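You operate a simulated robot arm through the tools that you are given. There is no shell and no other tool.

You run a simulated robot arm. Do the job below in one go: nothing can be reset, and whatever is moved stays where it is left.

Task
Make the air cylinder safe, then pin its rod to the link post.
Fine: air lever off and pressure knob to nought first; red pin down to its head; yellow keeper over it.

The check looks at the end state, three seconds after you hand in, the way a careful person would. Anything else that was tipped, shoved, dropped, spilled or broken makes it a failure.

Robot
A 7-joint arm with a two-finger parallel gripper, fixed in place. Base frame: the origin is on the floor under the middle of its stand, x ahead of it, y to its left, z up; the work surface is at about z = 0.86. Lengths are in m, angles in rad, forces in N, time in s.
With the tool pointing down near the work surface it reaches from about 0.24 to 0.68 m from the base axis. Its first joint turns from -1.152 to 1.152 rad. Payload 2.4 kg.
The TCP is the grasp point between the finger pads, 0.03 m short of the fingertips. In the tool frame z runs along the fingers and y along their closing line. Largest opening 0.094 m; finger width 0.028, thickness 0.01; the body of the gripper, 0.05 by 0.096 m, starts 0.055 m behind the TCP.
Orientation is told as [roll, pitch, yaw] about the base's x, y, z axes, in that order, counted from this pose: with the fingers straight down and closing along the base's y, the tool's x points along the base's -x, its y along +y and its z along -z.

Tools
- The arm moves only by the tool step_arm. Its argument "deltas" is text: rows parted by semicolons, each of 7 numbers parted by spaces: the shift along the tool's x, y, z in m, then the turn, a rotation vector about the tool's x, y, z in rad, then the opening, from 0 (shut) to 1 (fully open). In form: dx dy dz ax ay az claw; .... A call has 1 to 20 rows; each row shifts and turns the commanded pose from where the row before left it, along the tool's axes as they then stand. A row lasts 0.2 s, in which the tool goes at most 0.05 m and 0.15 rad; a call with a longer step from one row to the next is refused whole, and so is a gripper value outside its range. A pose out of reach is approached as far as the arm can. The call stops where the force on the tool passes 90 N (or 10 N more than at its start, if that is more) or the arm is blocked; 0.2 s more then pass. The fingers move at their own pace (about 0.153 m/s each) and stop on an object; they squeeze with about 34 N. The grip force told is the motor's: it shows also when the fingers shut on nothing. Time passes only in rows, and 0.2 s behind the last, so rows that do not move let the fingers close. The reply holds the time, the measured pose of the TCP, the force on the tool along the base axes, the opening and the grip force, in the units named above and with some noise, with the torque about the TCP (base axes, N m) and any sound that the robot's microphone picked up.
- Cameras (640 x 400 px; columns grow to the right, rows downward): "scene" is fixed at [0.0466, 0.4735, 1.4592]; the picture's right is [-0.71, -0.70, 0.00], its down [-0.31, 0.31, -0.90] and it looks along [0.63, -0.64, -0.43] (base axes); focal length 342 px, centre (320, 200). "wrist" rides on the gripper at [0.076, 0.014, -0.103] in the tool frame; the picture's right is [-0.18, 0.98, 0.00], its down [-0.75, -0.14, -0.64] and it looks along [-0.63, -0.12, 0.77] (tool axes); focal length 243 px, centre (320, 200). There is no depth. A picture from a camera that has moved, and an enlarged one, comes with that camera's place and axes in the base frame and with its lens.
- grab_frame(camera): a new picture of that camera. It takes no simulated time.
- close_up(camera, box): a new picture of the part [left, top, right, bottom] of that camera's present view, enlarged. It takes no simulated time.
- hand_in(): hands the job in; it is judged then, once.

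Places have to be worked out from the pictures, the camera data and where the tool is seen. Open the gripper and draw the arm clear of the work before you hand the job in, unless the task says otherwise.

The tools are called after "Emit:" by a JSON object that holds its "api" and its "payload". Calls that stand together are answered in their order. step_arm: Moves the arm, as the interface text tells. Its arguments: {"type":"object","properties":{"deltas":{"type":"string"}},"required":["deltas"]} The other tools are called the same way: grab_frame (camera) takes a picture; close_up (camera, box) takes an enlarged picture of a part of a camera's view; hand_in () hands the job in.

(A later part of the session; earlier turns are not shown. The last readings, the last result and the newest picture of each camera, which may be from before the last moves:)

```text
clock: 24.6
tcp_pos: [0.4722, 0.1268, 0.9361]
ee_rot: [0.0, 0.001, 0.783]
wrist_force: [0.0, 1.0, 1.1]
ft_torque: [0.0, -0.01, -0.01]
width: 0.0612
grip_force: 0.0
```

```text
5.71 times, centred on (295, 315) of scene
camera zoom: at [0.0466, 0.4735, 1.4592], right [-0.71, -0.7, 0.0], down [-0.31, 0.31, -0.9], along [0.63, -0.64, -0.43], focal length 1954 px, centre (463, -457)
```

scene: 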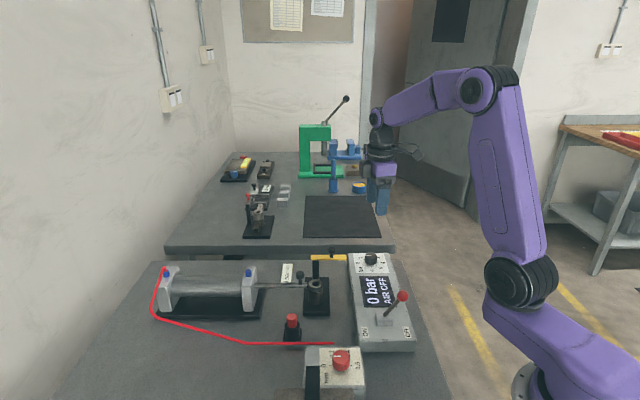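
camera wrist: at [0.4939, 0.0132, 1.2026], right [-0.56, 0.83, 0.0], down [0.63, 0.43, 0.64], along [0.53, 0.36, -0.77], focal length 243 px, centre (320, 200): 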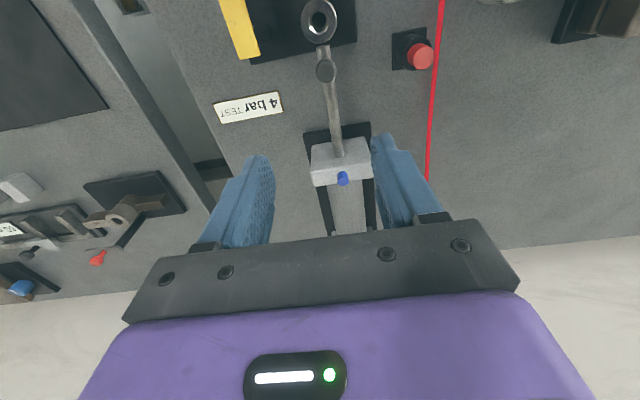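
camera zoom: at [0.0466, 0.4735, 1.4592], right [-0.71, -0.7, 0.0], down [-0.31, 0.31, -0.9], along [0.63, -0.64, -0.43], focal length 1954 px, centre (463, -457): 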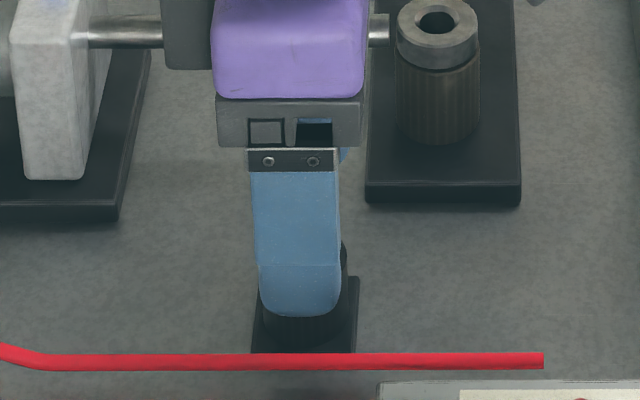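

The head top is about 16 mm below the grasp point and centred. I'll go 3 mm lower and close on the pin.

Emit:
{"api": "step_arm", "payload": {"deltas": "0 0 0.003 0 0 0 0.65; 0 0 0 0 0 0 0.4; 0 0 0 0 0 0 0.1; 0 0 0 0 0 0 0; 0 0 0 0 0 0 0"}}

Emit:
{"api": "close_up", "payload": {"camera": "wrist", "box": [240, 80, 400, 200]}}

```text
clock: 25.8
tcp_pos: [0.4715, 0.1263, 0.934]
ee_rot: [0.001, 0.001, 0.784]
wrist_force: [0.0, 0.3, -0.2]
ft_torque: [0.01, 0.01, 0.02]
width: 0.0202
grip_force: 34.1
```

```text
3.33 times, centred on (320, 140) of wrist
camera zoom: at [0.4083, 0.0834, 1.0364], right [-0.56, 0.83, 0.0], down [0.63, 0.43, 0.64], along [0.53, 0.36, -0.77], focal length 809 px, centre (320, 400)
```

zoom: 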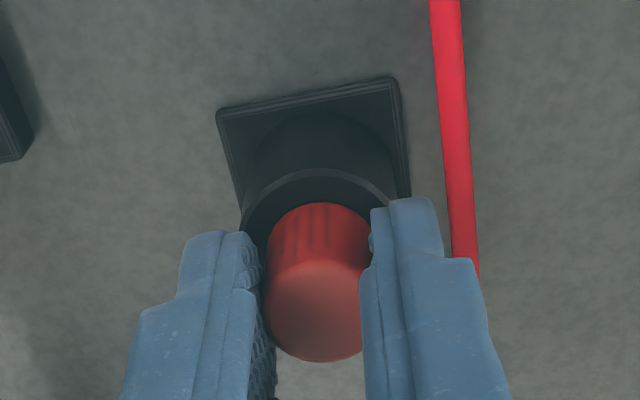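

The pin is gripped at 20 mm with almost no side force. I'll lift it straight up out of the holder.

Emit:
{"api": "step_arm", "payload": {"deltas": "0 0 -0.01 0 0 0 0; 0 0 -0.015 0 0 0 0; 0 0 -0.02 0 0 0 0; 0 0 -0.02 0 0 0 0; 0 0 -0.02 0 0 0 0; 0 0 -0.015 0 0 0 0; 0 0 0 0 0 0 0"}}

Emit:
{"api": "grab_frame", "payload": {"camera": "wrist"}}

Emit:
{"api": "close_up", "payload": {"camera": "scene", "box": [240, 240, 340, 350]}}

```text
clock: 27.4
tcp_pos: [0.4707, 0.1258, 1.0315]
ee_rot: [0.001, -0.001, 0.784]
wrist_force: [0.5, 0.6, -0.9]
ft_torque: [0.0, -0.01, 0.04]
width: 0.0205
grip_force: 33.7
```

```text
taken
camera wrist: at [0.407, 0.0831, 1.1347], right [-0.56, 0.83, 0.0], down [0.63, 0.43, 0.64], along [0.53, 0.36, -0.77], focal length 243 px, centre (320, 200)
```

wrist: 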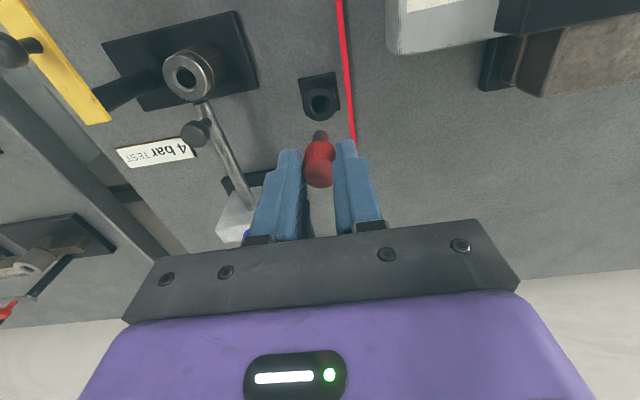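

```text
3.64 times, centred on (290, 295) of scene
camera zoom: at [0.0466, 0.4735, 1.4592], right [-0.71, -0.7, 0.0], down [-0.31, 0.31, -0.9], along [0.63, -0.64, -0.43], focal length 1244 px, centre (429, -146)
```

zoom: 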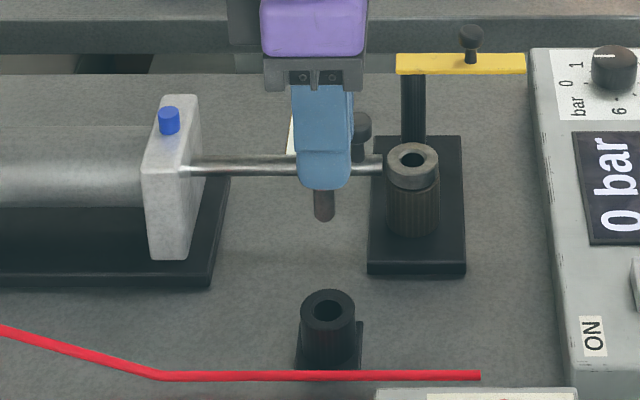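

The pin is out. I'll zoom in on its shaft for length and tip shape.

Emit:
{"api": "close_up", "payload": {"camera": "wrist", "box": [270, 110, 370, 210]}}

Emit:
{"api": "close_up", "payload": {"camera": "scene", "box": [295, 265, 355, 310]}}

Emit:
{"api": "close_up", "payload": {"camera": "scene", "box": [300, 250, 360, 300]}}

```text
4.00 times, centred on (320, 160) of wrist
camera zoom: at [0.407, 0.0831, 1.1347], right [-0.56, 0.83, 0.0], down [0.63, 0.43, 0.64], along [0.53, 0.36, -0.77], focal length 970 px, centre (320, 360)
```

zoom: 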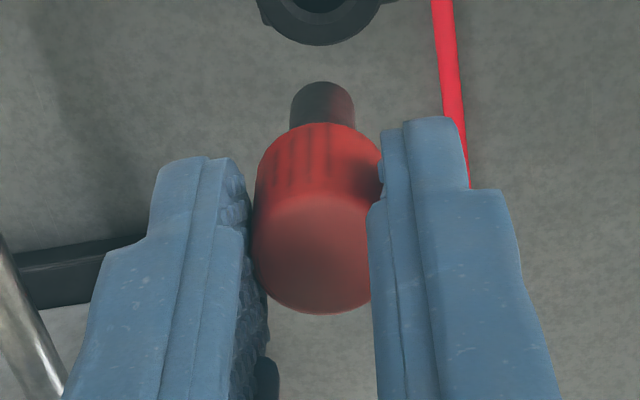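

```text
8.89 times, centred on (325, 288) of scene
camera zoom: at [0.0466, 0.4735, 1.4592], right [-0.71, -0.7, 0.0], down [-0.31, 0.31, -0.9], along [0.63, -0.64, -0.43], focal length 3040 px, centre (276, -578)
```

zoom: 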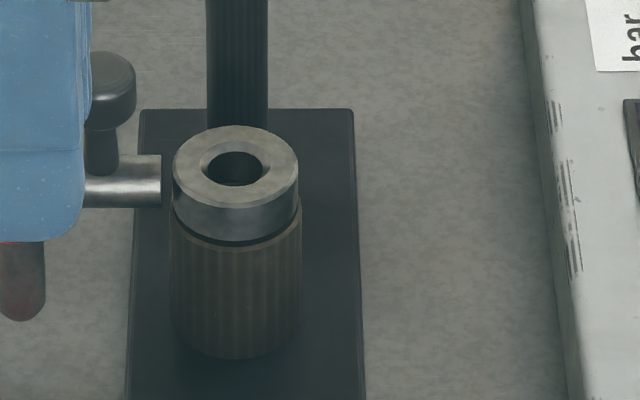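

```text
8.00 times, centred on (330, 275) of scene
camera zoom: at [0.0466, 0.4735, 1.4592], right [-0.71, -0.7, 0.0], down [-0.31, 0.31, -0.9], along [0.63, -0.64, -0.43], focal length 2736 px, centre (240, -400)
```

zoom: 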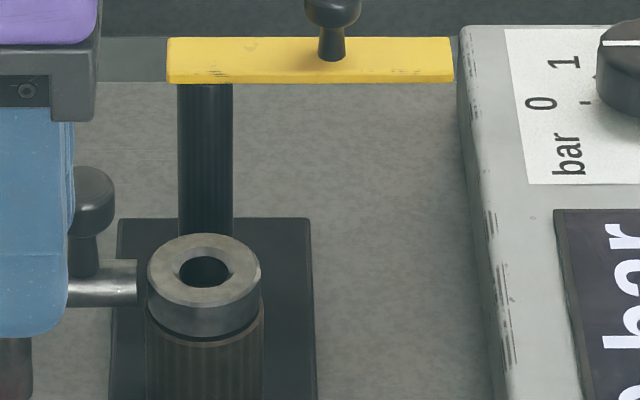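

The shaft is about 12 mm across with a rounded tip about 66 mm below the grasp point. I'll carry the pin, slightly raised, to a hover above the eye, passing clear of the rod's knob.

Emit:
{"api": "step_arm", "payload": {"deltas": "0 0 -0.01 0 0 0 0; 0.0117 -0.0245 0 0 0 0 0; 0.0117 -0.0245 0 0 0 0 0; 0.0117 -0.0245 0 0 0 0 0; 0.0117 -0.0245 0 0 0 0 0; 0 0 0 0 0 0 0; 0 0 0 0 0 0 0"}}

Emit:
{"api": "grab_frame", "payload": {"camera": "wrist"}}

Emit:
{"api": "close_up", "payload": {"camera": "wrist", "box": [270, 90, 370, 190]}}

Emit:
{"api": "close_up", "payload": {"camera": "scene", "box": [280, 240, 350, 300]}}

```text
clock: 29.0
tcp_pos: [0.5071, 0.0227, 1.0408]
ee_rot: [0.001, -0.001, 0.784]
wrist_force: [0.2, -0.9, -0.3]
ft_torque: [0.01, -0.02, -0.02]
width: 0.0202
grip_force: 34.3
```

```text
taken
camera wrist: at [0.4429, -0.0202, 1.1432], right [-0.56, 0.83, 0.0], down [0.63, 0.43, 0.64], along [0.53, 0.36, -0.77], focal length 243 px, centre (320, 200)
```

wrist: 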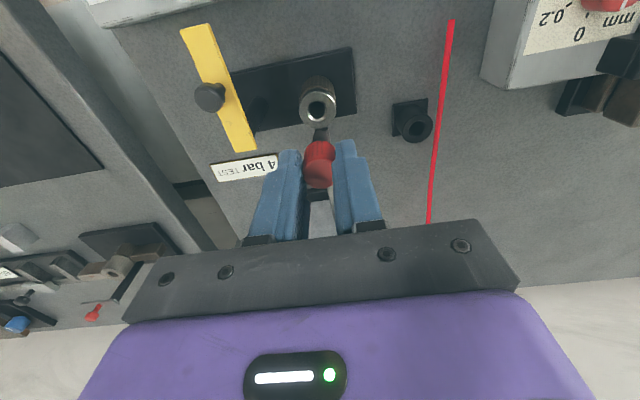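

```text
4.00 times, centred on (320, 140) of wrist
camera zoom: at [0.4429, -0.0202, 1.1432], right [-0.56, 0.83, 0.0], down [0.63, 0.43, 0.64], along [0.53, 0.36, -0.77], focal length 970 px, centre (320, 440)
```

zoom: 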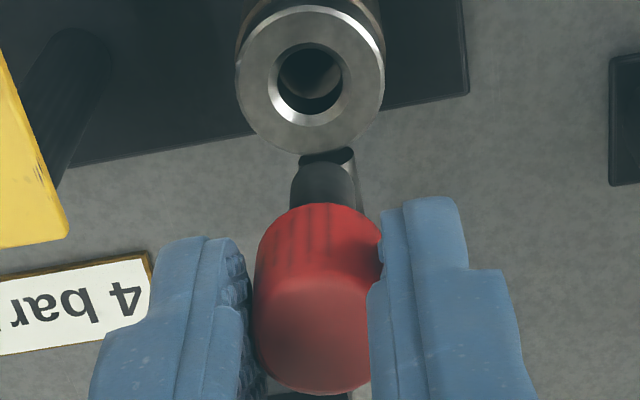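

```text
6.67 times, centred on (315, 270) of scene
camera zoom: at [0.0466, 0.4735, 1.4592], right [-0.71, -0.7, 0.0], down [-0.31, 0.31, -0.9], along [0.63, -0.64, -0.43], focal length 2280 px, centre (353, -267)
```

zoom: 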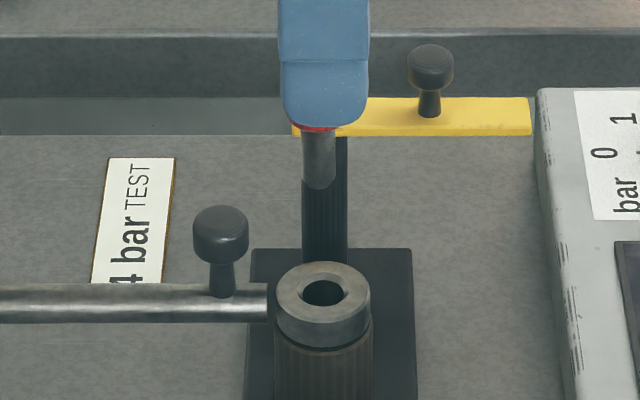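

Both views agree: the eye is about 1 mm in tool +x and 2.4 mm in tool -y from the pin axis. I'll correct that and come down until the tip is about 1 cm above the eye.

Emit:
{"api": "step_arm", "payload": {"deltas": "0.0011 -0.0024 0 0 0 0 0; 0 0 0.02 0 0 0 0; 0 0 0.015 0 0 0 0; 0 0 0 0 0 0 0"}}

Emit:
{"api": "close_up", "payload": {"camera": "wrist", "box": [270, 100, 370, 200]}}

Emit:
{"api": "close_up", "payload": {"camera": "scene", "box": [295, 255, 335, 295]}}

```text
clock: 30.0
tcp_pos: [0.5068, 0.0203, 1.0085]
ee_rot: [0.0, 0.001, 0.783]
wrist_force: [-0.7, -0.2, -1.6]
ft_torque: [-0.06, -0.04, -0.01]
width: 0.0204
grip_force: 34.2
```

```text
4.00 times, centred on (320, 150) of wrist
camera zoom: at [0.4438, -0.022, 1.1106], right [-0.56, 0.83, 0.0], down [0.63, 0.43, 0.64], along [0.53, 0.36, -0.77], focal length 970 px, centre (320, 400)
```

zoom: 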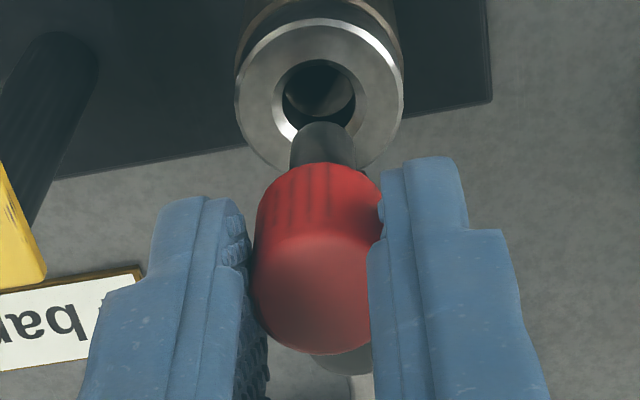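

```text
10.00 times, centred on (315, 275) of scene
camera zoom: at [0.0466, 0.4735, 1.4592], right [-0.71, -0.7, 0.0], down [-0.31, 0.31, -0.9], along [0.63, -0.64, -0.43], focal length 3420 px, centre (370, -550)
```

zoom: 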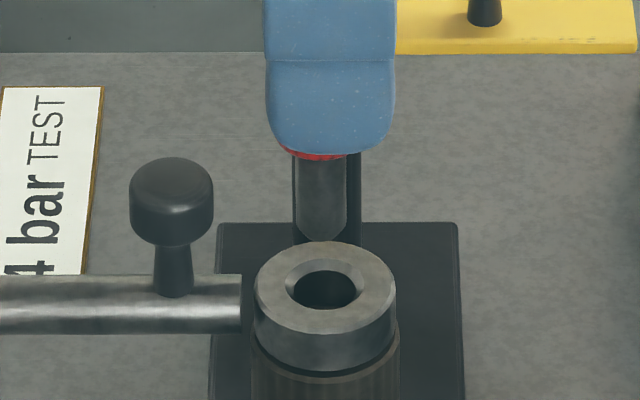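

The remaining offset is about half a millimetre. I'll trim it and lower the pin in small steps about 1 cm into the eye, watching the force.

Emit:
{"api": "step_arm", "payload": {"deltas": "0.0006 -0.0004 0 0 0 0 0; 0 0 0.006 0 0 0 0; 0 0 0.005 0 0 0 0; 0 0 0.004 0 0 0 0; 0 0 0.004 0 0 0 0; 0 0 0.004 0 0 0 0; 0 0 0.003 0 0 0 0; 0 0 0 0 0 0 0"}}

Emit:
{"api": "close_up", "payload": {"camera": "wrist", "box": [270, 100, 370, 200]}}

Emit:
{"api": "close_up", "payload": {"camera": "scene", "box": [295, 255, 335, 295]}}

```text
clock: 31.8
tcp_pos: [0.5067, 0.0207, 0.9811]
ee_rot: [-0.001, 0.001, 0.784]
wrist_force: [1.1, 0.7, 0.0]
ft_torque: [-0.01, 0.02, 0.01]
width: 0.0203
grip_force: 33.6
```

```text
4.00 times, centred on (320, 150) of wrist
camera zoom: at [0.4441, -0.0218, 1.0847], right [-0.56, 0.83, 0.0], down [0.63, 0.43, 0.64], along [0.53, 0.36, -0.77], focal length 970 px, centre (320, 400)
```

zoom: 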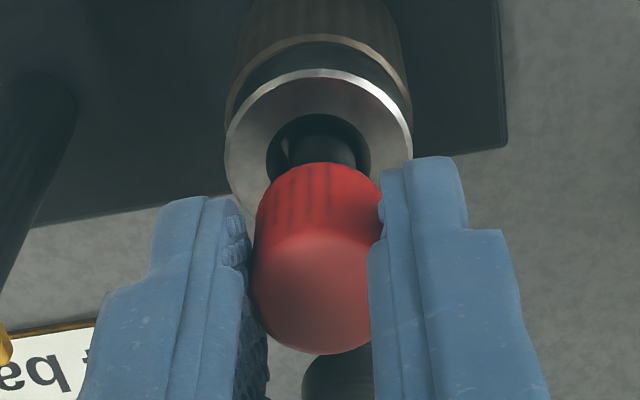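

```text
10.00 times, centred on (315, 275) of scene
camera zoom: at [0.0466, 0.4735, 1.4592], right [-0.71, -0.7, 0.0], down [-0.31, 0.31, -0.9], along [0.63, -0.64, -0.43], focal length 3420 px, centre (370, -550)
```

zoom: 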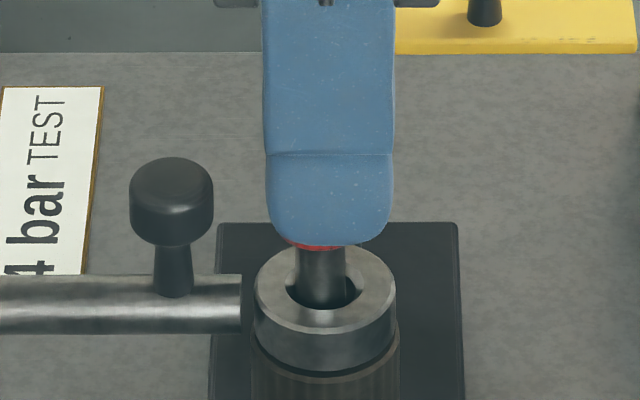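

The tip is in the eye with no force. I'll trim 0.5 mm along the rod and keep lowering through the eye into the post bore.

Emit:
{"api": "step_arm", "payload": {"deltas": "0.0005 0 0 0 0 0 0; 0 0 0.003 0 0 0 0; 0 0 0.003 0 0 0 0; 0 0 0.003 0 0 0 0; 0 0 0 0 0 0 0"}}

Emit:
{"api": "close_up", "payload": {"camera": "scene", "box": [295, 255, 335, 295]}}

```text
clock: 33.0
tcp_pos: [0.5073, 0.0196, 0.9722]
ee_rot: [0.0, -0.002, 0.784]
wrist_force: [-0.2, 0.5, -1.5]
ft_torque: [-0.02, 0.04, -0.01]
width: 0.0204
grip_force: 33.6
```

```text
10.00 times, centred on (315, 275) of scene
camera zoom: at [0.0466, 0.4735, 1.4592], right [-0.71, -0.7, 0.0], down [-0.31, 0.31, -0.9], along [0.63, -0.64, -0.43], focal length 3420 px, centre (370, -550)
```

zoom: 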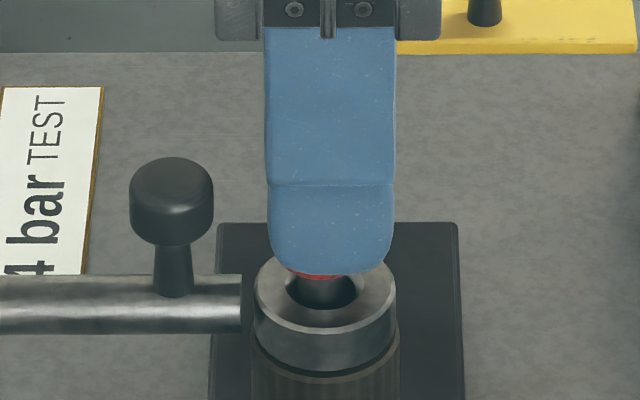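

Still no resistance, so the shaft is going into the post. About 1 cm remains, so I'll go on in 2 mm steps until the head meets the eye.

Emit:
{"api": "step_arm", "payload": {"deltas": "0 0 0.002 0 0 0 0; 0 0 0.002 0 0 0 0; 0 0 0.002 0 0 0 0; 0 0 0.001 0 0 0 0; 0 0 0 0 0 0 0"}}

Emit:
{"api": "close_up", "payload": {"camera": "scene", "box": [295, 255, 335, 295]}}

Emit:
{"api": "close_up", "payload": {"camera": "wrist", "box": [270, 100, 370, 200]}}

```text
clock: 34.2
tcp_pos: [0.5076, 0.0199, 0.9664]
ee_rot: [0.0, 0.001, 0.785]
wrist_force: [-0.3, -0.2, -0.7]
ft_torque: [0.0, 0.0, -0.01]
width: 0.0203
grip_force: 34.3
```

```text
10.00 times, centred on (315, 275) of scene
camera zoom: at [0.0466, 0.4735, 1.4592], right [-0.71, -0.7, 0.0], down [-0.31, 0.31, -0.9], along [0.63, -0.64, -0.43], focal length 3420 px, centre (370, -550)
```

zoom: 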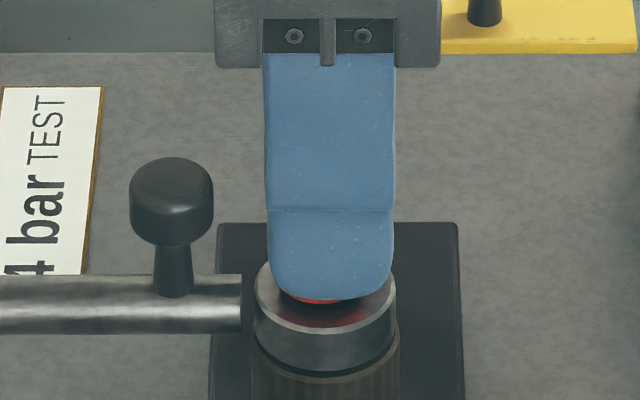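

```text
4.00 times, centred on (320, 150) of wrist
camera zoom: at [0.444, -0.022, 1.0691], right [-0.56, 0.83, 0.0], down [0.63, 0.43, 0.64], along [0.53, 0.36, -0.77], focal length 970 px, centre (320, 400)
```

zoom: 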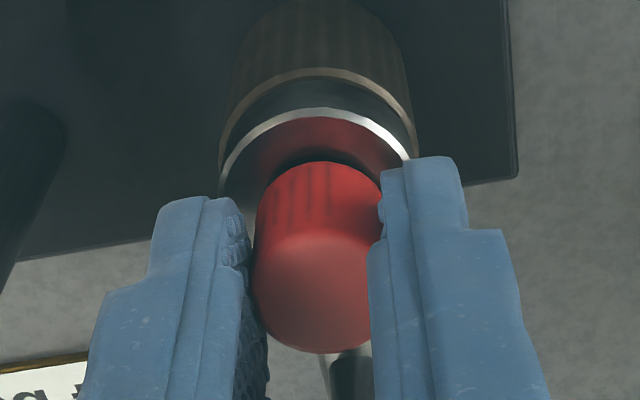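

The head is a few millimetres above the ring. I'll continue in 1 mm steps.

Emit:
{"api": "step_arm", "payload": {"deltas": "0 0 0.001 0 0 0 0; 0 0 0.001 0 0 0 0; 0 0 0.001 0 0 0 0; 0 0 0 0 0 0 0"}}

Emit:
{"api": "close_up", "payload": {"camera": "scene", "box": [295, 255, 335, 295]}}

Emit:
{"api": "close_up", "payload": {"camera": "wrist", "box": [270, 100, 370, 200]}}

```text
clock: 35.2
tcp_pos: [0.5067, 0.0197, 0.9638]
ee_rot: [-0.002, -0.002, 0.784]
wrist_force: [-1.5, 0.7, 13.5]
ft_torque: [0.0, 0.15, -0.02]
width: 0.0206
grip_force: 34.3
```

```text
10.00 times, centred on (315, 275) of scene
camera zoom: at [0.0463, 0.4735, 1.4592], right [-0.71, -0.7, 0.0], down [-0.31, 0.31, -0.9], along [0.63, -0.64, -0.43], focal length 3420 px, centre (370, -550)
```

zoom: 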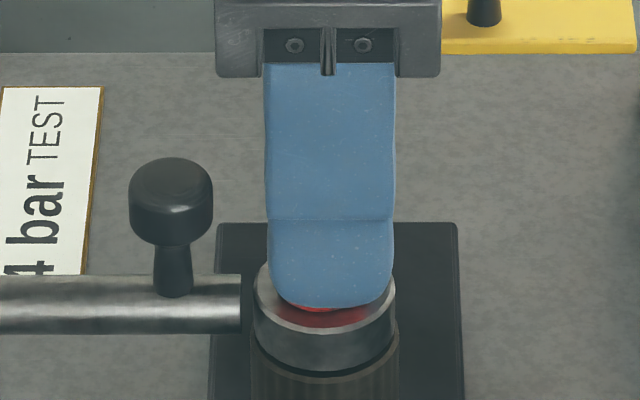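

```text
4.00 times, centred on (320, 150) of wrist
camera zoom: at [0.4438, -0.0221, 1.0665], right [-0.56, 0.83, 0.0], down [0.63, 0.43, 0.64], along [0.53, 0.36, -0.77], focal length 970 px, centre (320, 400)
```

zoom: 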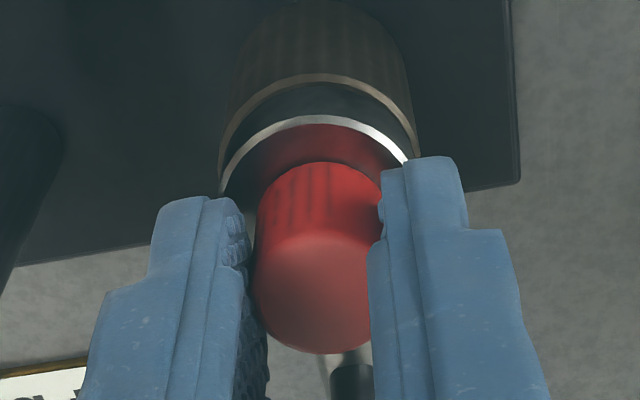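

A 13 N upward force appeared at TCP z 0.964, near where I expected the head to land. I'll zoom in to see whether a gap remains under the head.

Emit:
{"api": "close_up", "payload": {"camera": "scene", "box": [303, 272, 327, 290]}}

Emit:
{"api": "close_up", "payload": {"camera": "wrist", "box": [300, 120, 350, 160]}}

```text
16.00 times, centred on (315, 281) of scene
camera zoom: at [0.0463, 0.4735, 1.4592], right [-0.71, -0.7, 0.0], down [-0.31, 0.31, -0.9], along [0.63, -0.64, -0.43], focal length 5472 px, centre (400, -1096)
```

zoom: 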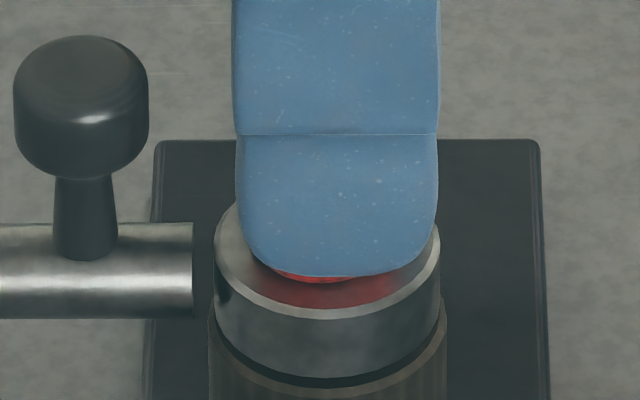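

```text
10.00 times, centred on (325, 140) of wrist
camera zoom: at [0.4438, -0.0221, 1.0665], right [-0.56, 0.83, 0.0], down [0.63, 0.43, 0.64], along [0.53, 0.36, -0.77], focal length 2426 px, centre (270, 800)
```

zoom: 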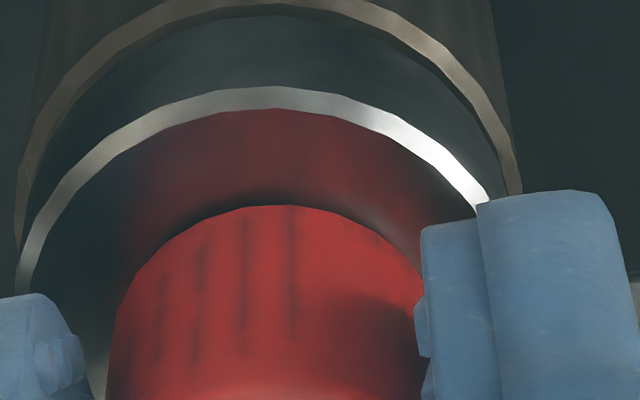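

The head appears to sit on the ring. I'll ease the downward command by 1 mm, open slightly, rise, and look at the seat unobstructed.

Emit:
{"api": "step_arm", "payload": {"deltas": "0 0 -0.001 0 0 0 0; 0 0 0 0 0 0 0.25; 0 0 0 0 0 0 0.45; 0 0 0 0 0 0 0.45; 0 0 -0.015 0 0 0 0.45; 0 0 -0.03 0 0 0 0.45; 0 0 -0.04 0 0 0 0.45; 0 0 0 0 0 0 0.45"}}

Emit:
{"api": "grab_frame", "payload": {"camera": "wrist"}}

Emit:
{"api": "close_up", "payload": {"camera": "scene", "box": [295, 255, 335, 295]}}

Emit:
{"api": "close_up", "payload": {"camera": "wrist", "box": [270, 80, 370, 180]}}

```text
clock: 37.0
tcp_pos: [0.5075, 0.0207, 1.0485]
ee_rot: [-0.002, 0.0, 0.784]
wrist_force: [0.1, 0.3, 0.0]
ft_torque: [-0.02, -0.01, -0.02]
width: 0.0421
grip_force: 0.1
```

```text
taken
camera wrist: at [0.4434, -0.022, 1.1522], right [-0.56, 0.83, 0.0], down [0.63, 0.43, 0.64], along [0.53, 0.36, -0.77], focal length 243 px, centre (320, 200)
```

wrist: 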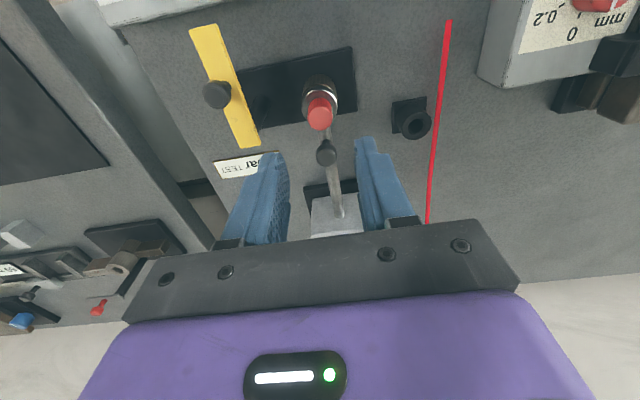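

```text
10.00 times, centred on (315, 275) of scene
camera zoom: at [0.0466, 0.4735, 1.4592], right [-0.71, -0.7, 0.0], down [-0.31, 0.31, -0.9], along [0.63, -0.64, -0.43], focal length 3420 px, centre (370, -550)
```

zoom: 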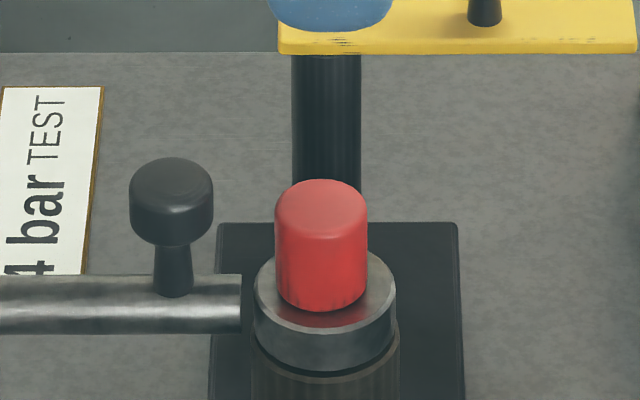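

```text
4.00 times, centred on (320, 130) of wrist
camera zoom: at [0.4434, -0.022, 1.1522], right [-0.56, 0.83, 0.0], down [0.63, 0.43, 0.64], along [0.53, 0.36, -0.77], focal length 970 px, centre (320, 480)
```

zoom: 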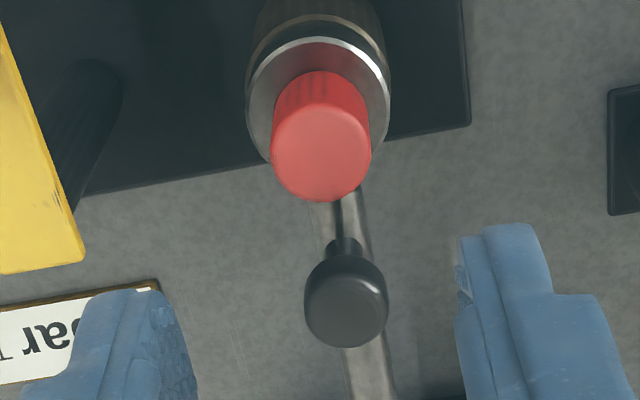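

The head sits on or very near the ring. To be sure it is fully home, I'll close the fingers and press gently on top of the head.

Emit:
{"api": "step_arm", "payload": {"deltas": "0 0 0 0 0 0 0; 0 0 0 0 0 0 0; 0 0 0.03 0 0 0 0; 0 0 0.025 0 0 0 0; 0 0 0.005 0 0 0 0; 0 0 0.002 0 0 0 0; 0 0 0.002 0 0 0 0; 0 0 0 0 0 0 0"}}

Emit:
{"api": "close_up", "payload": {"camera": "scene", "box": [295, 255, 335, 295]}}

```text
clock: 38.8
tcp_pos: [0.5081, 0.0191, 0.9838]
ee_rot: [-0.001, 0.002, 0.783]
wrist_force: [0.0, 0.7, 0.2]
ft_torque: [-0.02, -0.01, 0.02]
width: 0.0
grip_force: 32.5
```

```text
10.00 times, centred on (315, 275) of scene
camera zoom: at [0.0466, 0.4735, 1.4592], right [-0.71, -0.7, 0.0], down [-0.31, 0.31, -0.9], along [0.63, -0.64, -0.43], focal length 3420 px, centre (370, -550)
```

zoom: 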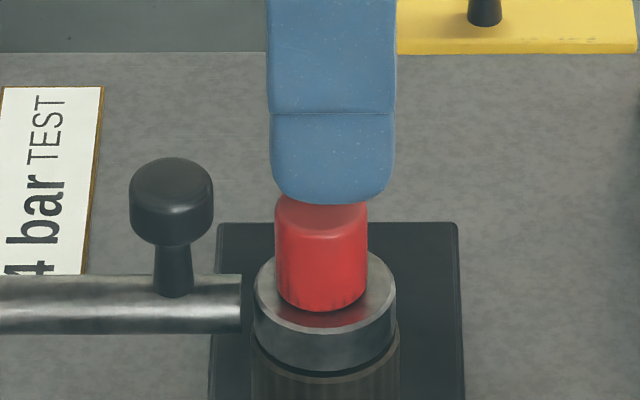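

No contact yet at TCP z 0.984. I'll continue down in 1 mm steps.

Emit:
{"api": "step_arm", "payload": {"deltas": "0 0 0.001 0 0 0 0; 0 0 0.001 0 0 0 0; 0 0 0.001 0 0 0 0; 0 0 0 0 0 0 0"}}

Emit:
{"api": "close_up", "payload": {"camera": "scene", "box": [295, 255, 335, 295]}}

```text
clock: 39.8
tcp_pos: [0.5075, 0.0198, 0.9819]
ee_rot: [-0.001, 0.0, 0.784]
wrist_force: [0.3, 0.3, 0.3]
ft_torque: [-0.01, 0.05, 0.03]
width: 0.0
grip_force: 33.2
```

```text
10.00 times, centred on (315, 275) of scene
camera zoom: at [0.0466, 0.4735, 1.4592], right [-0.71, -0.7, 0.0], down [-0.31, 0.31, -0.9], along [0.63, -0.64, -0.43], focal length 3420 px, centre (370, -550)
```

zoom: 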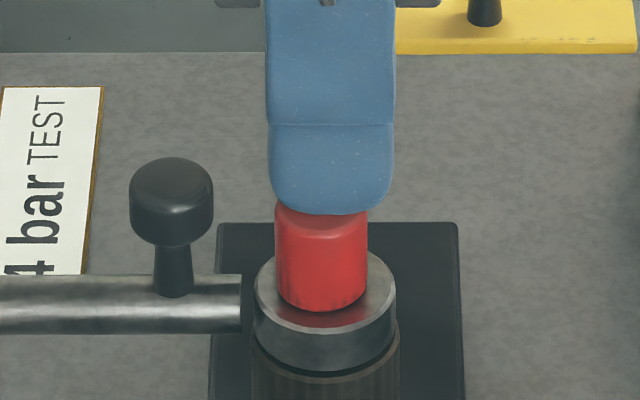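

Emit:
{"api": "step_arm", "payload": {"deltas": "0 0 0.001 0 0 0 0; 0 0 0.001 0 0 0 0; 0 0 0 0 0 0 0"}}

```text
clock: 40.6
tcp_pos: [0.5072, 0.0202, 0.9785]
ee_rot: [0.0, -0.001, 0.783]
wrist_force: [-0.2, 0.7, 0.1]
ft_torque: [-0.03, -0.01, 0.01]
width: 0.0
grip_force: 32.9
```

No contact yet with the tips at about z 0.9485, so the head is at or below the height I predicted. I'll continue in 1 mm steps until I feel it.

Emit:
{"api": "step_arm", "payload": {"deltas": "0 0 0.001 0 0 0 0; 0 0 0.001 0 0 0 0; 0 0 0 0 0 0 0"}}

Emit:
{"api": "close_up", "payload": {"camera": "scene", "box": [295, 255, 335, 295]}}

```text
clock: 41.4
tcp_pos: [0.5078, 0.0192, 0.9777]
ee_rot: [-0.002, -0.001, 0.782]
wrist_force: [-4.1, 1.0, 14.1]
ft_torque: [0.04, 0.12, 0.0]
width: 0.0002
grip_force: 32.8
```

```text
10.00 times, centred on (315, 275) of scene
camera zoom: at [0.0462, 0.4735, 1.4592], right [-0.71, -0.7, 0.0], down [-0.31, 0.31, -0.9], along [0.63, -0.64, -0.43], focal length 3420 px, centre (370, -550)
```

zoom: 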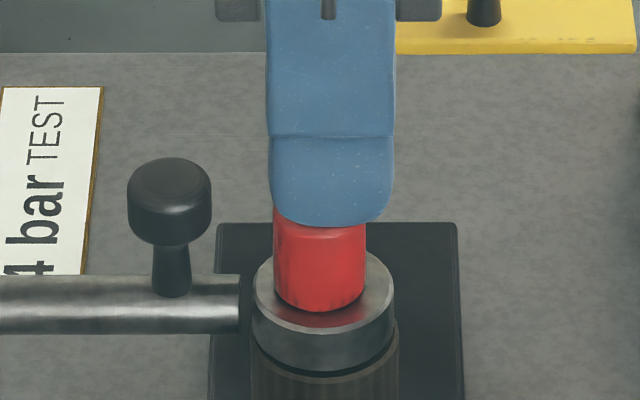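

I feel 14 N with the tips at about z 0.9475, and the head hasn't moved relative to the ring. I'll press 1 mm more to confirm it's solid, then rise.

Emit:
{"api": "step_arm", "payload": {"deltas": "0 0 0.001 0 0 0 0; 0 0 0 0 0 0 0"}}

Emit:
{"api": "step_arm", "payload": {"deltas": "0 0 -0.003 0 0 0 0; 0 0 -0.02 0 0 0 0; 0 0 -0.04 0 0 0 0; 0 0 -0.04 0 0 0 0; 0 0 0 0 0 0 0"}}

Emit:
{"api": "grab_frame", "payload": {"camera": "wrist"}}

Emit:
{"api": "close_up", "payload": {"camera": "scene", "box": [295, 255, 335, 295]}}

Emit:
{"api": "close_up", "payload": {"camera": "scene", "box": [300, 230, 360, 290]}}

```text
clock: 42.0
tcp_pos: [0.5077, 0.0203, 0.9771]
ee_rot: [0.0, -0.005, 0.784]
wrist_force: [-4.0, 1.7, 28.7]
ft_torque: [0.12, 0.1, 0.0]
width: 0.0
grip_force: 32.9
```

```text
clock: 43.2
tcp_pos: [0.5077, 0.0194, 1.0796]
ee_rot: [0.0, 0.0, 0.783]
wrist_force: [-0.1, -0.6, -1.2]
ft_torque: [-0.01, -0.01, 0.01]
width: 0.0002
grip_force: 32.8
```

```text
taken
camera wrist: at [0.4432, -0.0222, 1.1832], right [-0.56, 0.83, 0.0], down [0.63, 0.43, 0.64], along [0.53, 0.36, -0.77], focal length 243 px, centre (320, 200)
```

wrist: 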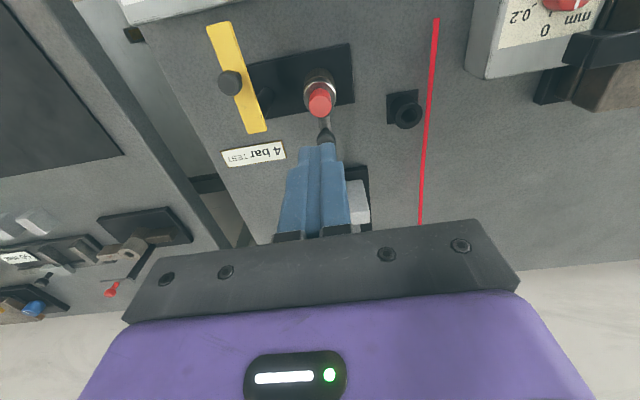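

```text
10.00 times, centred on (315, 275) of scene
camera zoom: at [0.0466, 0.4735, 1.4592], right [-0.71, -0.7, 0.0], down [-0.31, 0.31, -0.9], along [0.63, -0.64, -0.43], focal length 3420 px, centre (370, -550)
```

zoom: 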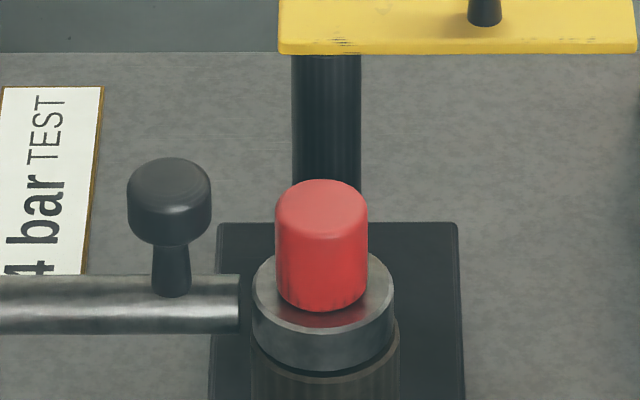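

```text
6.67 times, centred on (330, 260) of scene
camera zoom: at [0.0466, 0.4735, 1.4592], right [-0.71, -0.7, 0.0], down [-0.31, 0.31, -0.9], along [0.63, -0.64, -0.43], focal length 2280 px, centre (253, -200)
```

zoom: 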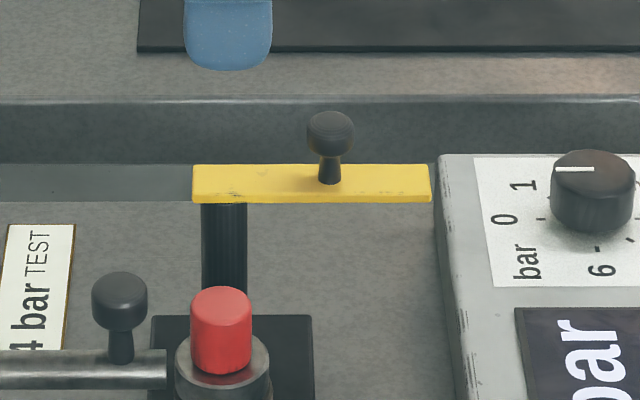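

Pressing with 29 N didn't move the pin, while the ring and the rod's knob shifted together by half a millimetre. That confirms the ring is the rod's eye. I'll check the contact line under the head at high zoom, then the keeper geometry.

Emit:
{"api": "close_up", "payload": {"camera": "scene", "box": [307, 276, 323, 290]}}

Emit:
{"api": "close_up", "payload": {"camera": "wrist", "box": [295, 65, 345, 125]}}

Emit:
{"api": "close_up", "payload": {"camera": "wrist", "box": [200, 10, 300, 140]}}

```text
16.00 times, centred on (315, 283) of scene
camera zoom: at [0.0466, 0.4735, 1.4592], right [-0.71, -0.7, 0.0], down [-0.31, 0.31, -0.9], along [0.63, -0.64, -0.43], focal length 5472 px, centre (400, -1128)
```

zoom: 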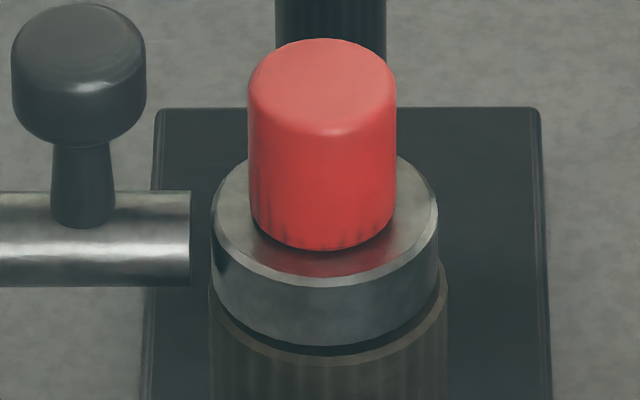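

```text
6.67 times, centred on (320, 95) of wrist
camera zoom: at [0.4432, -0.0222, 1.1832], right [-0.56, 0.83, 0.0], down [0.63, 0.43, 0.64], along [0.53, 0.36, -0.77], focal length 1618 px, centre (320, 900)
```

zoom: 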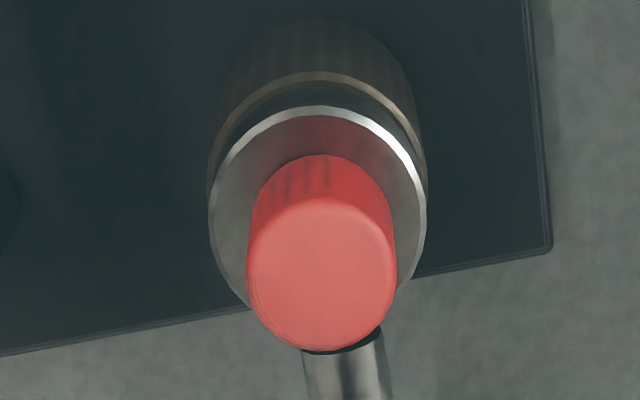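

```text
3.08 times, centred on (250, 75) of wrist
camera zoom: at [0.4432, -0.0222, 1.1832], right [-0.56, 0.83, 0.0], down [0.63, 0.43, 0.64], along [0.53, 0.36, -0.77], focal length 746 px, centre (535, 585)
```

zoom: 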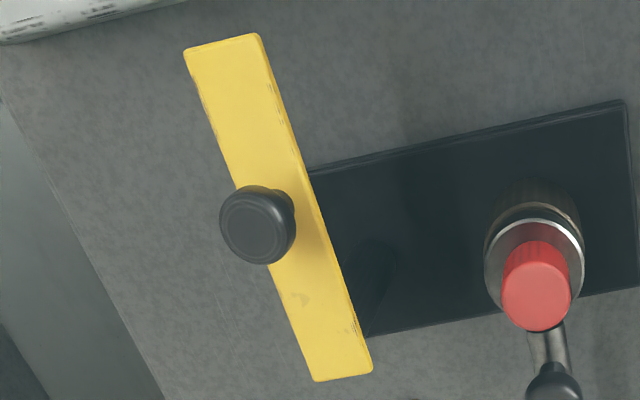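

The pin is home. The keeper bar's top is at z ≈ 0.960, so it clears the head at about 0.948. Its pivot is near (0.552, -0.023) and its knob is about 40 mm out, near (0.525, -0.052). It needs a 90° clockwise swing to point at the pin. I'll hover over the keeper's knob.

Emit:
{"api": "step_arm", "payload": {"deltas": "0.0124 -0.021 0 0 0 0 0.45; 0.0124 -0.021 0 0 0 0 0.45; 0.0124 -0.0212 0 0 0 0 0.45; 0 0 0.02 0 0 0 0.45; 0 0 0.015 0 0 0 0.45; 0 0 0 0 0 0 0.45"}}

Emit:
{"api": "grab_frame", "payload": {"camera": "wrist"}}

Emit:
{"api": "close_up", "payload": {"camera": "wrist", "box": [260, 80, 380, 180]}}

Emit:
{"api": "close_up", "payload": {"camera": "scene", "box": [300, 220, 360, 280]}}

```text
clock: 44.6
tcp_pos: [0.5251, -0.0514, 1.0441]
ee_rot: [-0.001, -0.002, 0.784]
wrist_force: [0.2, -0.2, -0.2]
ft_torque: [-0.02, 0.03, 0.0]
width: 0.0421
grip_force: 0.1
```

```text
taken
camera wrist: at [0.4616, -0.0936, 1.1475], right [-0.56, 0.83, 0.0], down [0.63, 0.43, 0.64], along [0.53, 0.36, -0.77], focal length 243 px, centre (320, 200)
```

wrist: 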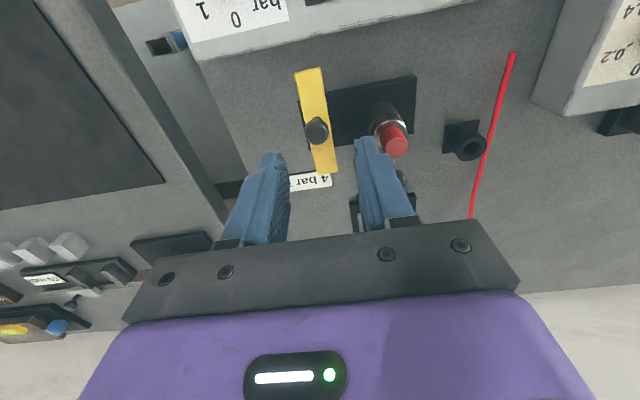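

```text
4.00 times, centred on (320, 130) of wrist
camera zoom: at [0.4616, -0.0936, 1.1475], right [-0.56, 0.83, 0.0], down [0.63, 0.43, 0.64], along [0.53, 0.36, -0.77], focal length 970 px, centre (320, 480)
```

zoom: 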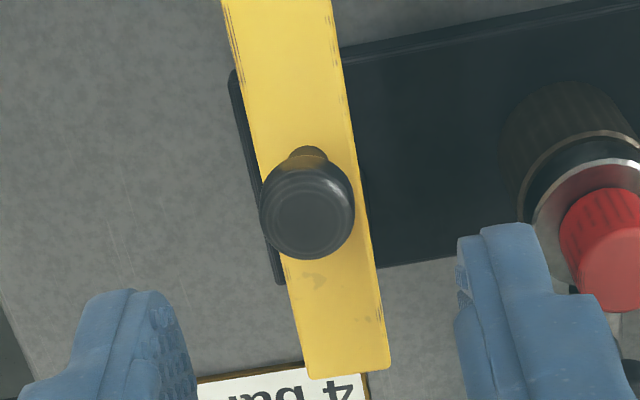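

```text
6.67 times, centred on (330, 250) of scene
camera zoom: at [0.0466, 0.4735, 1.4592], right [-0.71, -0.7, 0.0], down [-0.31, 0.31, -0.9], along [0.63, -0.64, -0.43], focal length 2280 px, centre (253, -133)
```

zoom: 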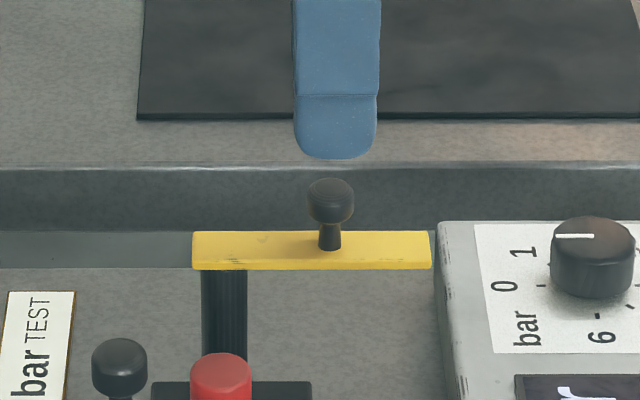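

The knob is about 2 mm in tool -y from centre. I'll correct that, lower until the tips are just above the yellow bar beside the knob, and narrow the fingers into a loose cage around it.

Emit:
{"api": "step_arm", "payload": {"deltas": "0.001 -0.0022 0.015 0 0 0 0.45; 0 0 0.018 0 0 0 0.45; 0 0 0.01 0 0 0 0.45; 0 0 0.005 0 0 0 0.45; 0 0 0 0 0 0 0.27; 0 0 0 0 0 0 0.27; 0 0 0 0 0 0 0.27"}}

Emit:
{"api": "close_up", "payload": {"camera": "wrist", "box": [260, 100, 380, 200]}}

Emit:
{"api": "close_up", "payload": {"camera": "scene", "box": [300, 230, 360, 290]}}

```text
clock: 46.2
tcp_pos: [0.5273, -0.0549, 0.9958]
ee_rot: [0.002, 0.0, 0.786]
wrist_force: [0.0, -0.1, 0.4]
ft_torque: [0.01, -0.03, 0.03]
width: 0.0252
grip_force: 0.1
```

```text
4.00 times, centred on (320, 150) of wrist
camera zoom: at [0.4627, -0.0967, 1.0995], right [-0.56, 0.83, 0.0], down [0.63, 0.43, 0.64], along [0.53, 0.36, -0.77], focal length 970 px, centre (320, 400)
```

zoom: 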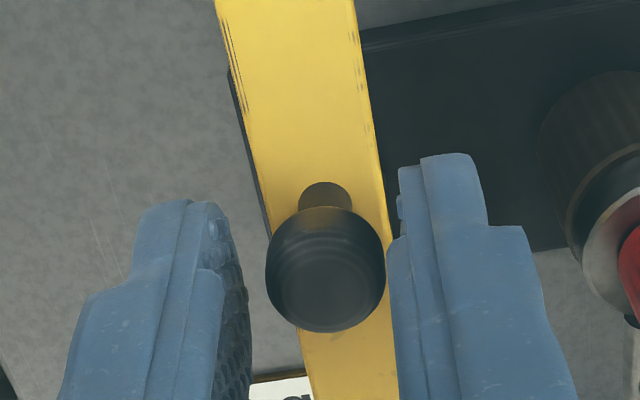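

```text
6.67 times, centred on (330, 260) of scene
camera zoom: at [0.0466, 0.4735, 1.4592], right [-0.71, -0.7, 0.0], down [-0.31, 0.31, -0.9], along [0.63, -0.64, -0.43], focal length 2280 px, centre (253, -200)
```

zoom: 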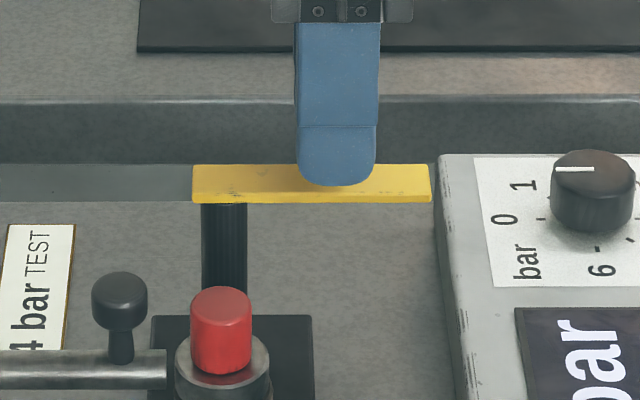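

The knob is caged with no contact force. I'll swing the keeper along its arc about the pivot, 30° first, turning the tool with it, then check.

Emit:
{"api": "step_arm", "payload": {"deltas": "-0.00034 0.00522 0 0 0 0.1309 0.27; -0.00034 0.00522 0 0 0 0.1309 0.27; -0.00034 0.00522 0 0 0 0.1309 0.27; -0.00034 0.00522 0 0 0 0.1309 0.27; 0 0 0 0 0 0 0.27"}}

Emit:
{"api": "close_up", "payload": {"camera": "wrist", "box": [240, 80, 400, 200]}}

Emit:
{"api": "close_up", "payload": {"camera": "scene", "box": [290, 230, 360, 300]}}

```text
clock: 47.4
tcp_pos: [0.5159, -0.0362, 0.9967]
ee_rot: [-0.001, -0.001, 0.258]
wrist_force: [0.2, 0.1, -0.8]
ft_torque: [0.01, 0.01, 0.02]
width: 0.0256
grip_force: 0.1
```

```text
3.33 times, centred on (320, 140) of wrist
camera zoom: at [0.4386, -0.0405, 1.0996], right [-0.07, 1.0, 0.0], down [0.76, 0.06, 0.64], along [0.64, 0.05, -0.77], focal length 809 px, centre (320, 400)
```

zoom: 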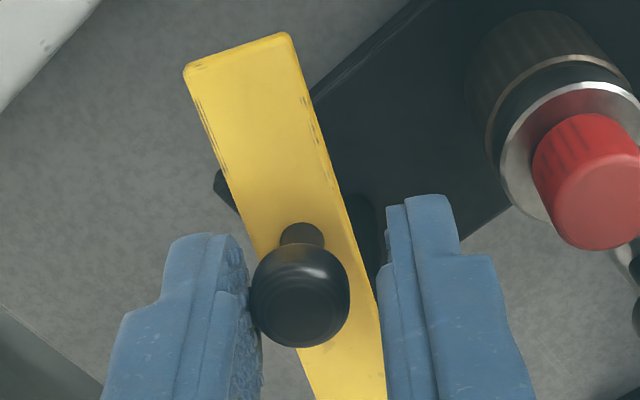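

```text
5.71 times, centred on (325, 265) of scene
camera zoom: at [0.0466, 0.4735, 1.4592], right [-0.71, -0.7, 0.0], down [-0.31, 0.31, -0.9], along [0.63, -0.64, -0.43], focal length 1954 px, centre (291, -171)
```

zoom: 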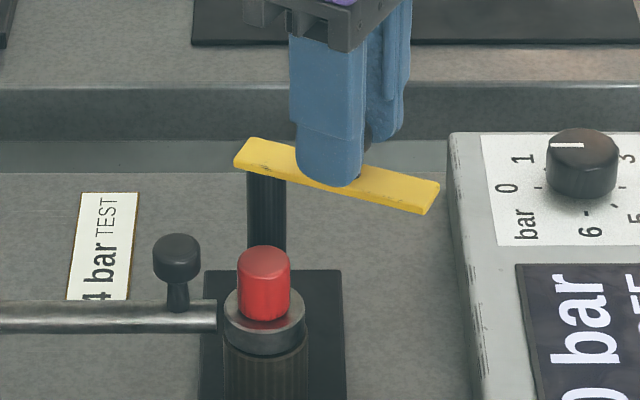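

The keeper turns freely with no measurable force. I'll continue another 45° along the arc.

Emit:
{"api": "step_arm", "payload": {"deltas": "-0.00034 0.00522 0 0 0 0.1309 0.27; -0.00034 0.00522 0 0 0 0.1309 0.27; -0.00034 0.00522 0 0 0 0.1309 0.27; -0.00034 0.00522 0 0 0 0.1309 0.27; -0.00034 0.00522 0 0 0 0.1309 0.27; -0.00034 0.00522 0 0 0 0.1309 0.27; 0 0 0 0 0 0 0.27"}}

Emit:
{"api": "close_up", "payload": {"camera": "wrist", "box": [240, 80, 400, 200]}}

Emit:
{"api": "close_up", "payload": {"camera": "scene", "box": [290, 230, 360, 300]}}

```text
clock: 49.0
tcp_pos: [0.5196, -0.007, 0.9957]
ee_rot: [0.001, 0.0, -0.528]
wrist_force: [-0.4, 0.1, 1.0]
ft_torque: [0.0, 0.02, 0.01]
width: 0.0253
grip_force: 0.2
```

```text
3.33 times, centred on (320, 140) of wrist
camera zoom: at [0.4616, 0.0461, 1.0996], right [0.65, 0.76, 0.0], down [0.58, -0.5, 0.64], along [0.49, -0.42, -0.77], focal length 809 px, centre (320, 400)
```

zoom: 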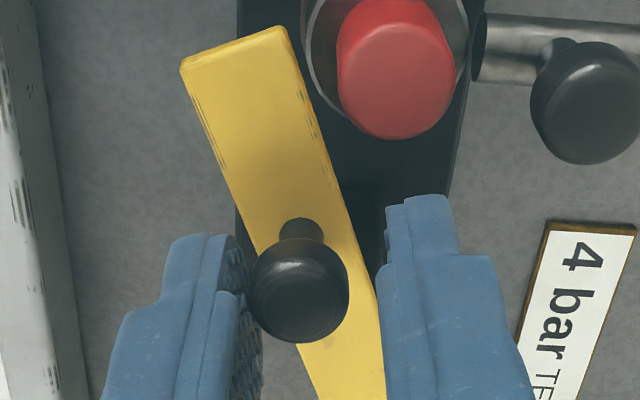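

```text
5.71 times, centred on (325, 265) of scene
camera zoom: at [0.0466, 0.4735, 1.4592], right [-0.71, -0.7, 0.0], down [-0.31, 0.31, -0.9], along [0.63, -0.64, -0.43], focal length 1954 px, centre (291, -171)
```

zoom: 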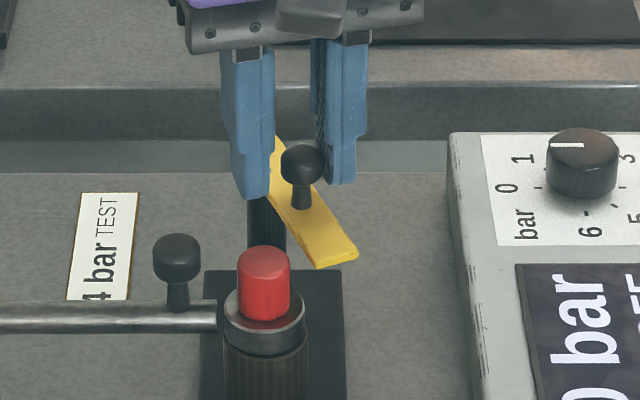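

The bar is about 19° short of the pin and clear above it. I'll move 15° more, slowly, and watch for any contact with the pin head.

Emit:
{"api": "step_arm", "payload": {"deltas": "-0.00008 0.00262 0 0 0 0.0654 0.27; -0.00008 0.00262 0 0 0 0.0654 0.27; -0.00008 0.00262 0 0 0 0.0654 0.27; -0.00008 0.00262 0 0 0 0.0654 0.27; 0 0 0 0 0 0 0.27"}}

Emit:
{"api": "close_up", "payload": {"camera": "wrist", "box": [240, 80, 400, 200]}}

Emit:
{"api": "close_up", "payload": {"camera": "scene", "box": [290, 230, 360, 300]}}

```text
clock: 50.2
tcp_pos: [0.5259, 0.0027, 0.9963]
ee_rot: [0.0, 0.001, -0.789]
wrist_force: [-0.9, -0.2, 0.0]
ft_torque: [0.02, -0.04, 0.03]
width: 0.0252
grip_force: 0.0
```

```text
3.33 times, centred on (320, 140) of wrist
camera zoom: at [0.4832, 0.0673, 1.0993], right [0.83, 0.56, 0.0], down [0.43, -0.63, 0.64], along [0.36, -0.53, -0.77], focal length 809 px, centre (320, 400)
```

zoom: 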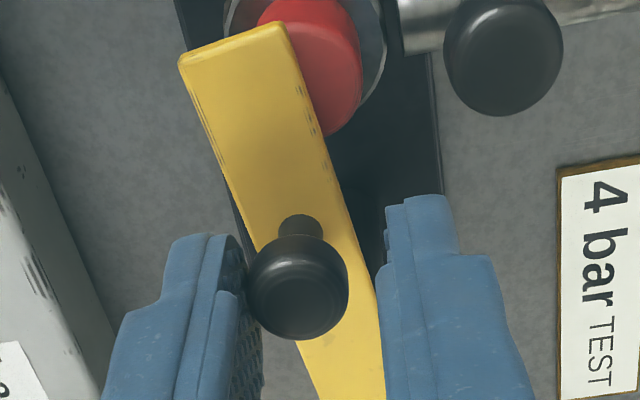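

```text
5.71 times, centred on (325, 265) of scene
camera zoom: at [0.0466, 0.4735, 1.4592], right [-0.71, -0.7, 0.0], down [-0.31, 0.31, -0.9], along [0.63, -0.64, -0.43], focal length 1954 px, centre (291, -171)
```

zoom: 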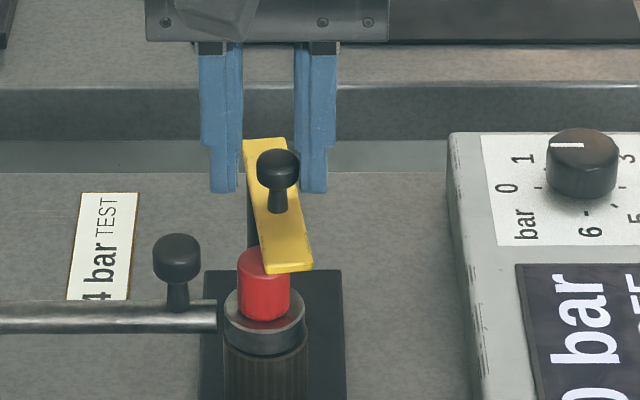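

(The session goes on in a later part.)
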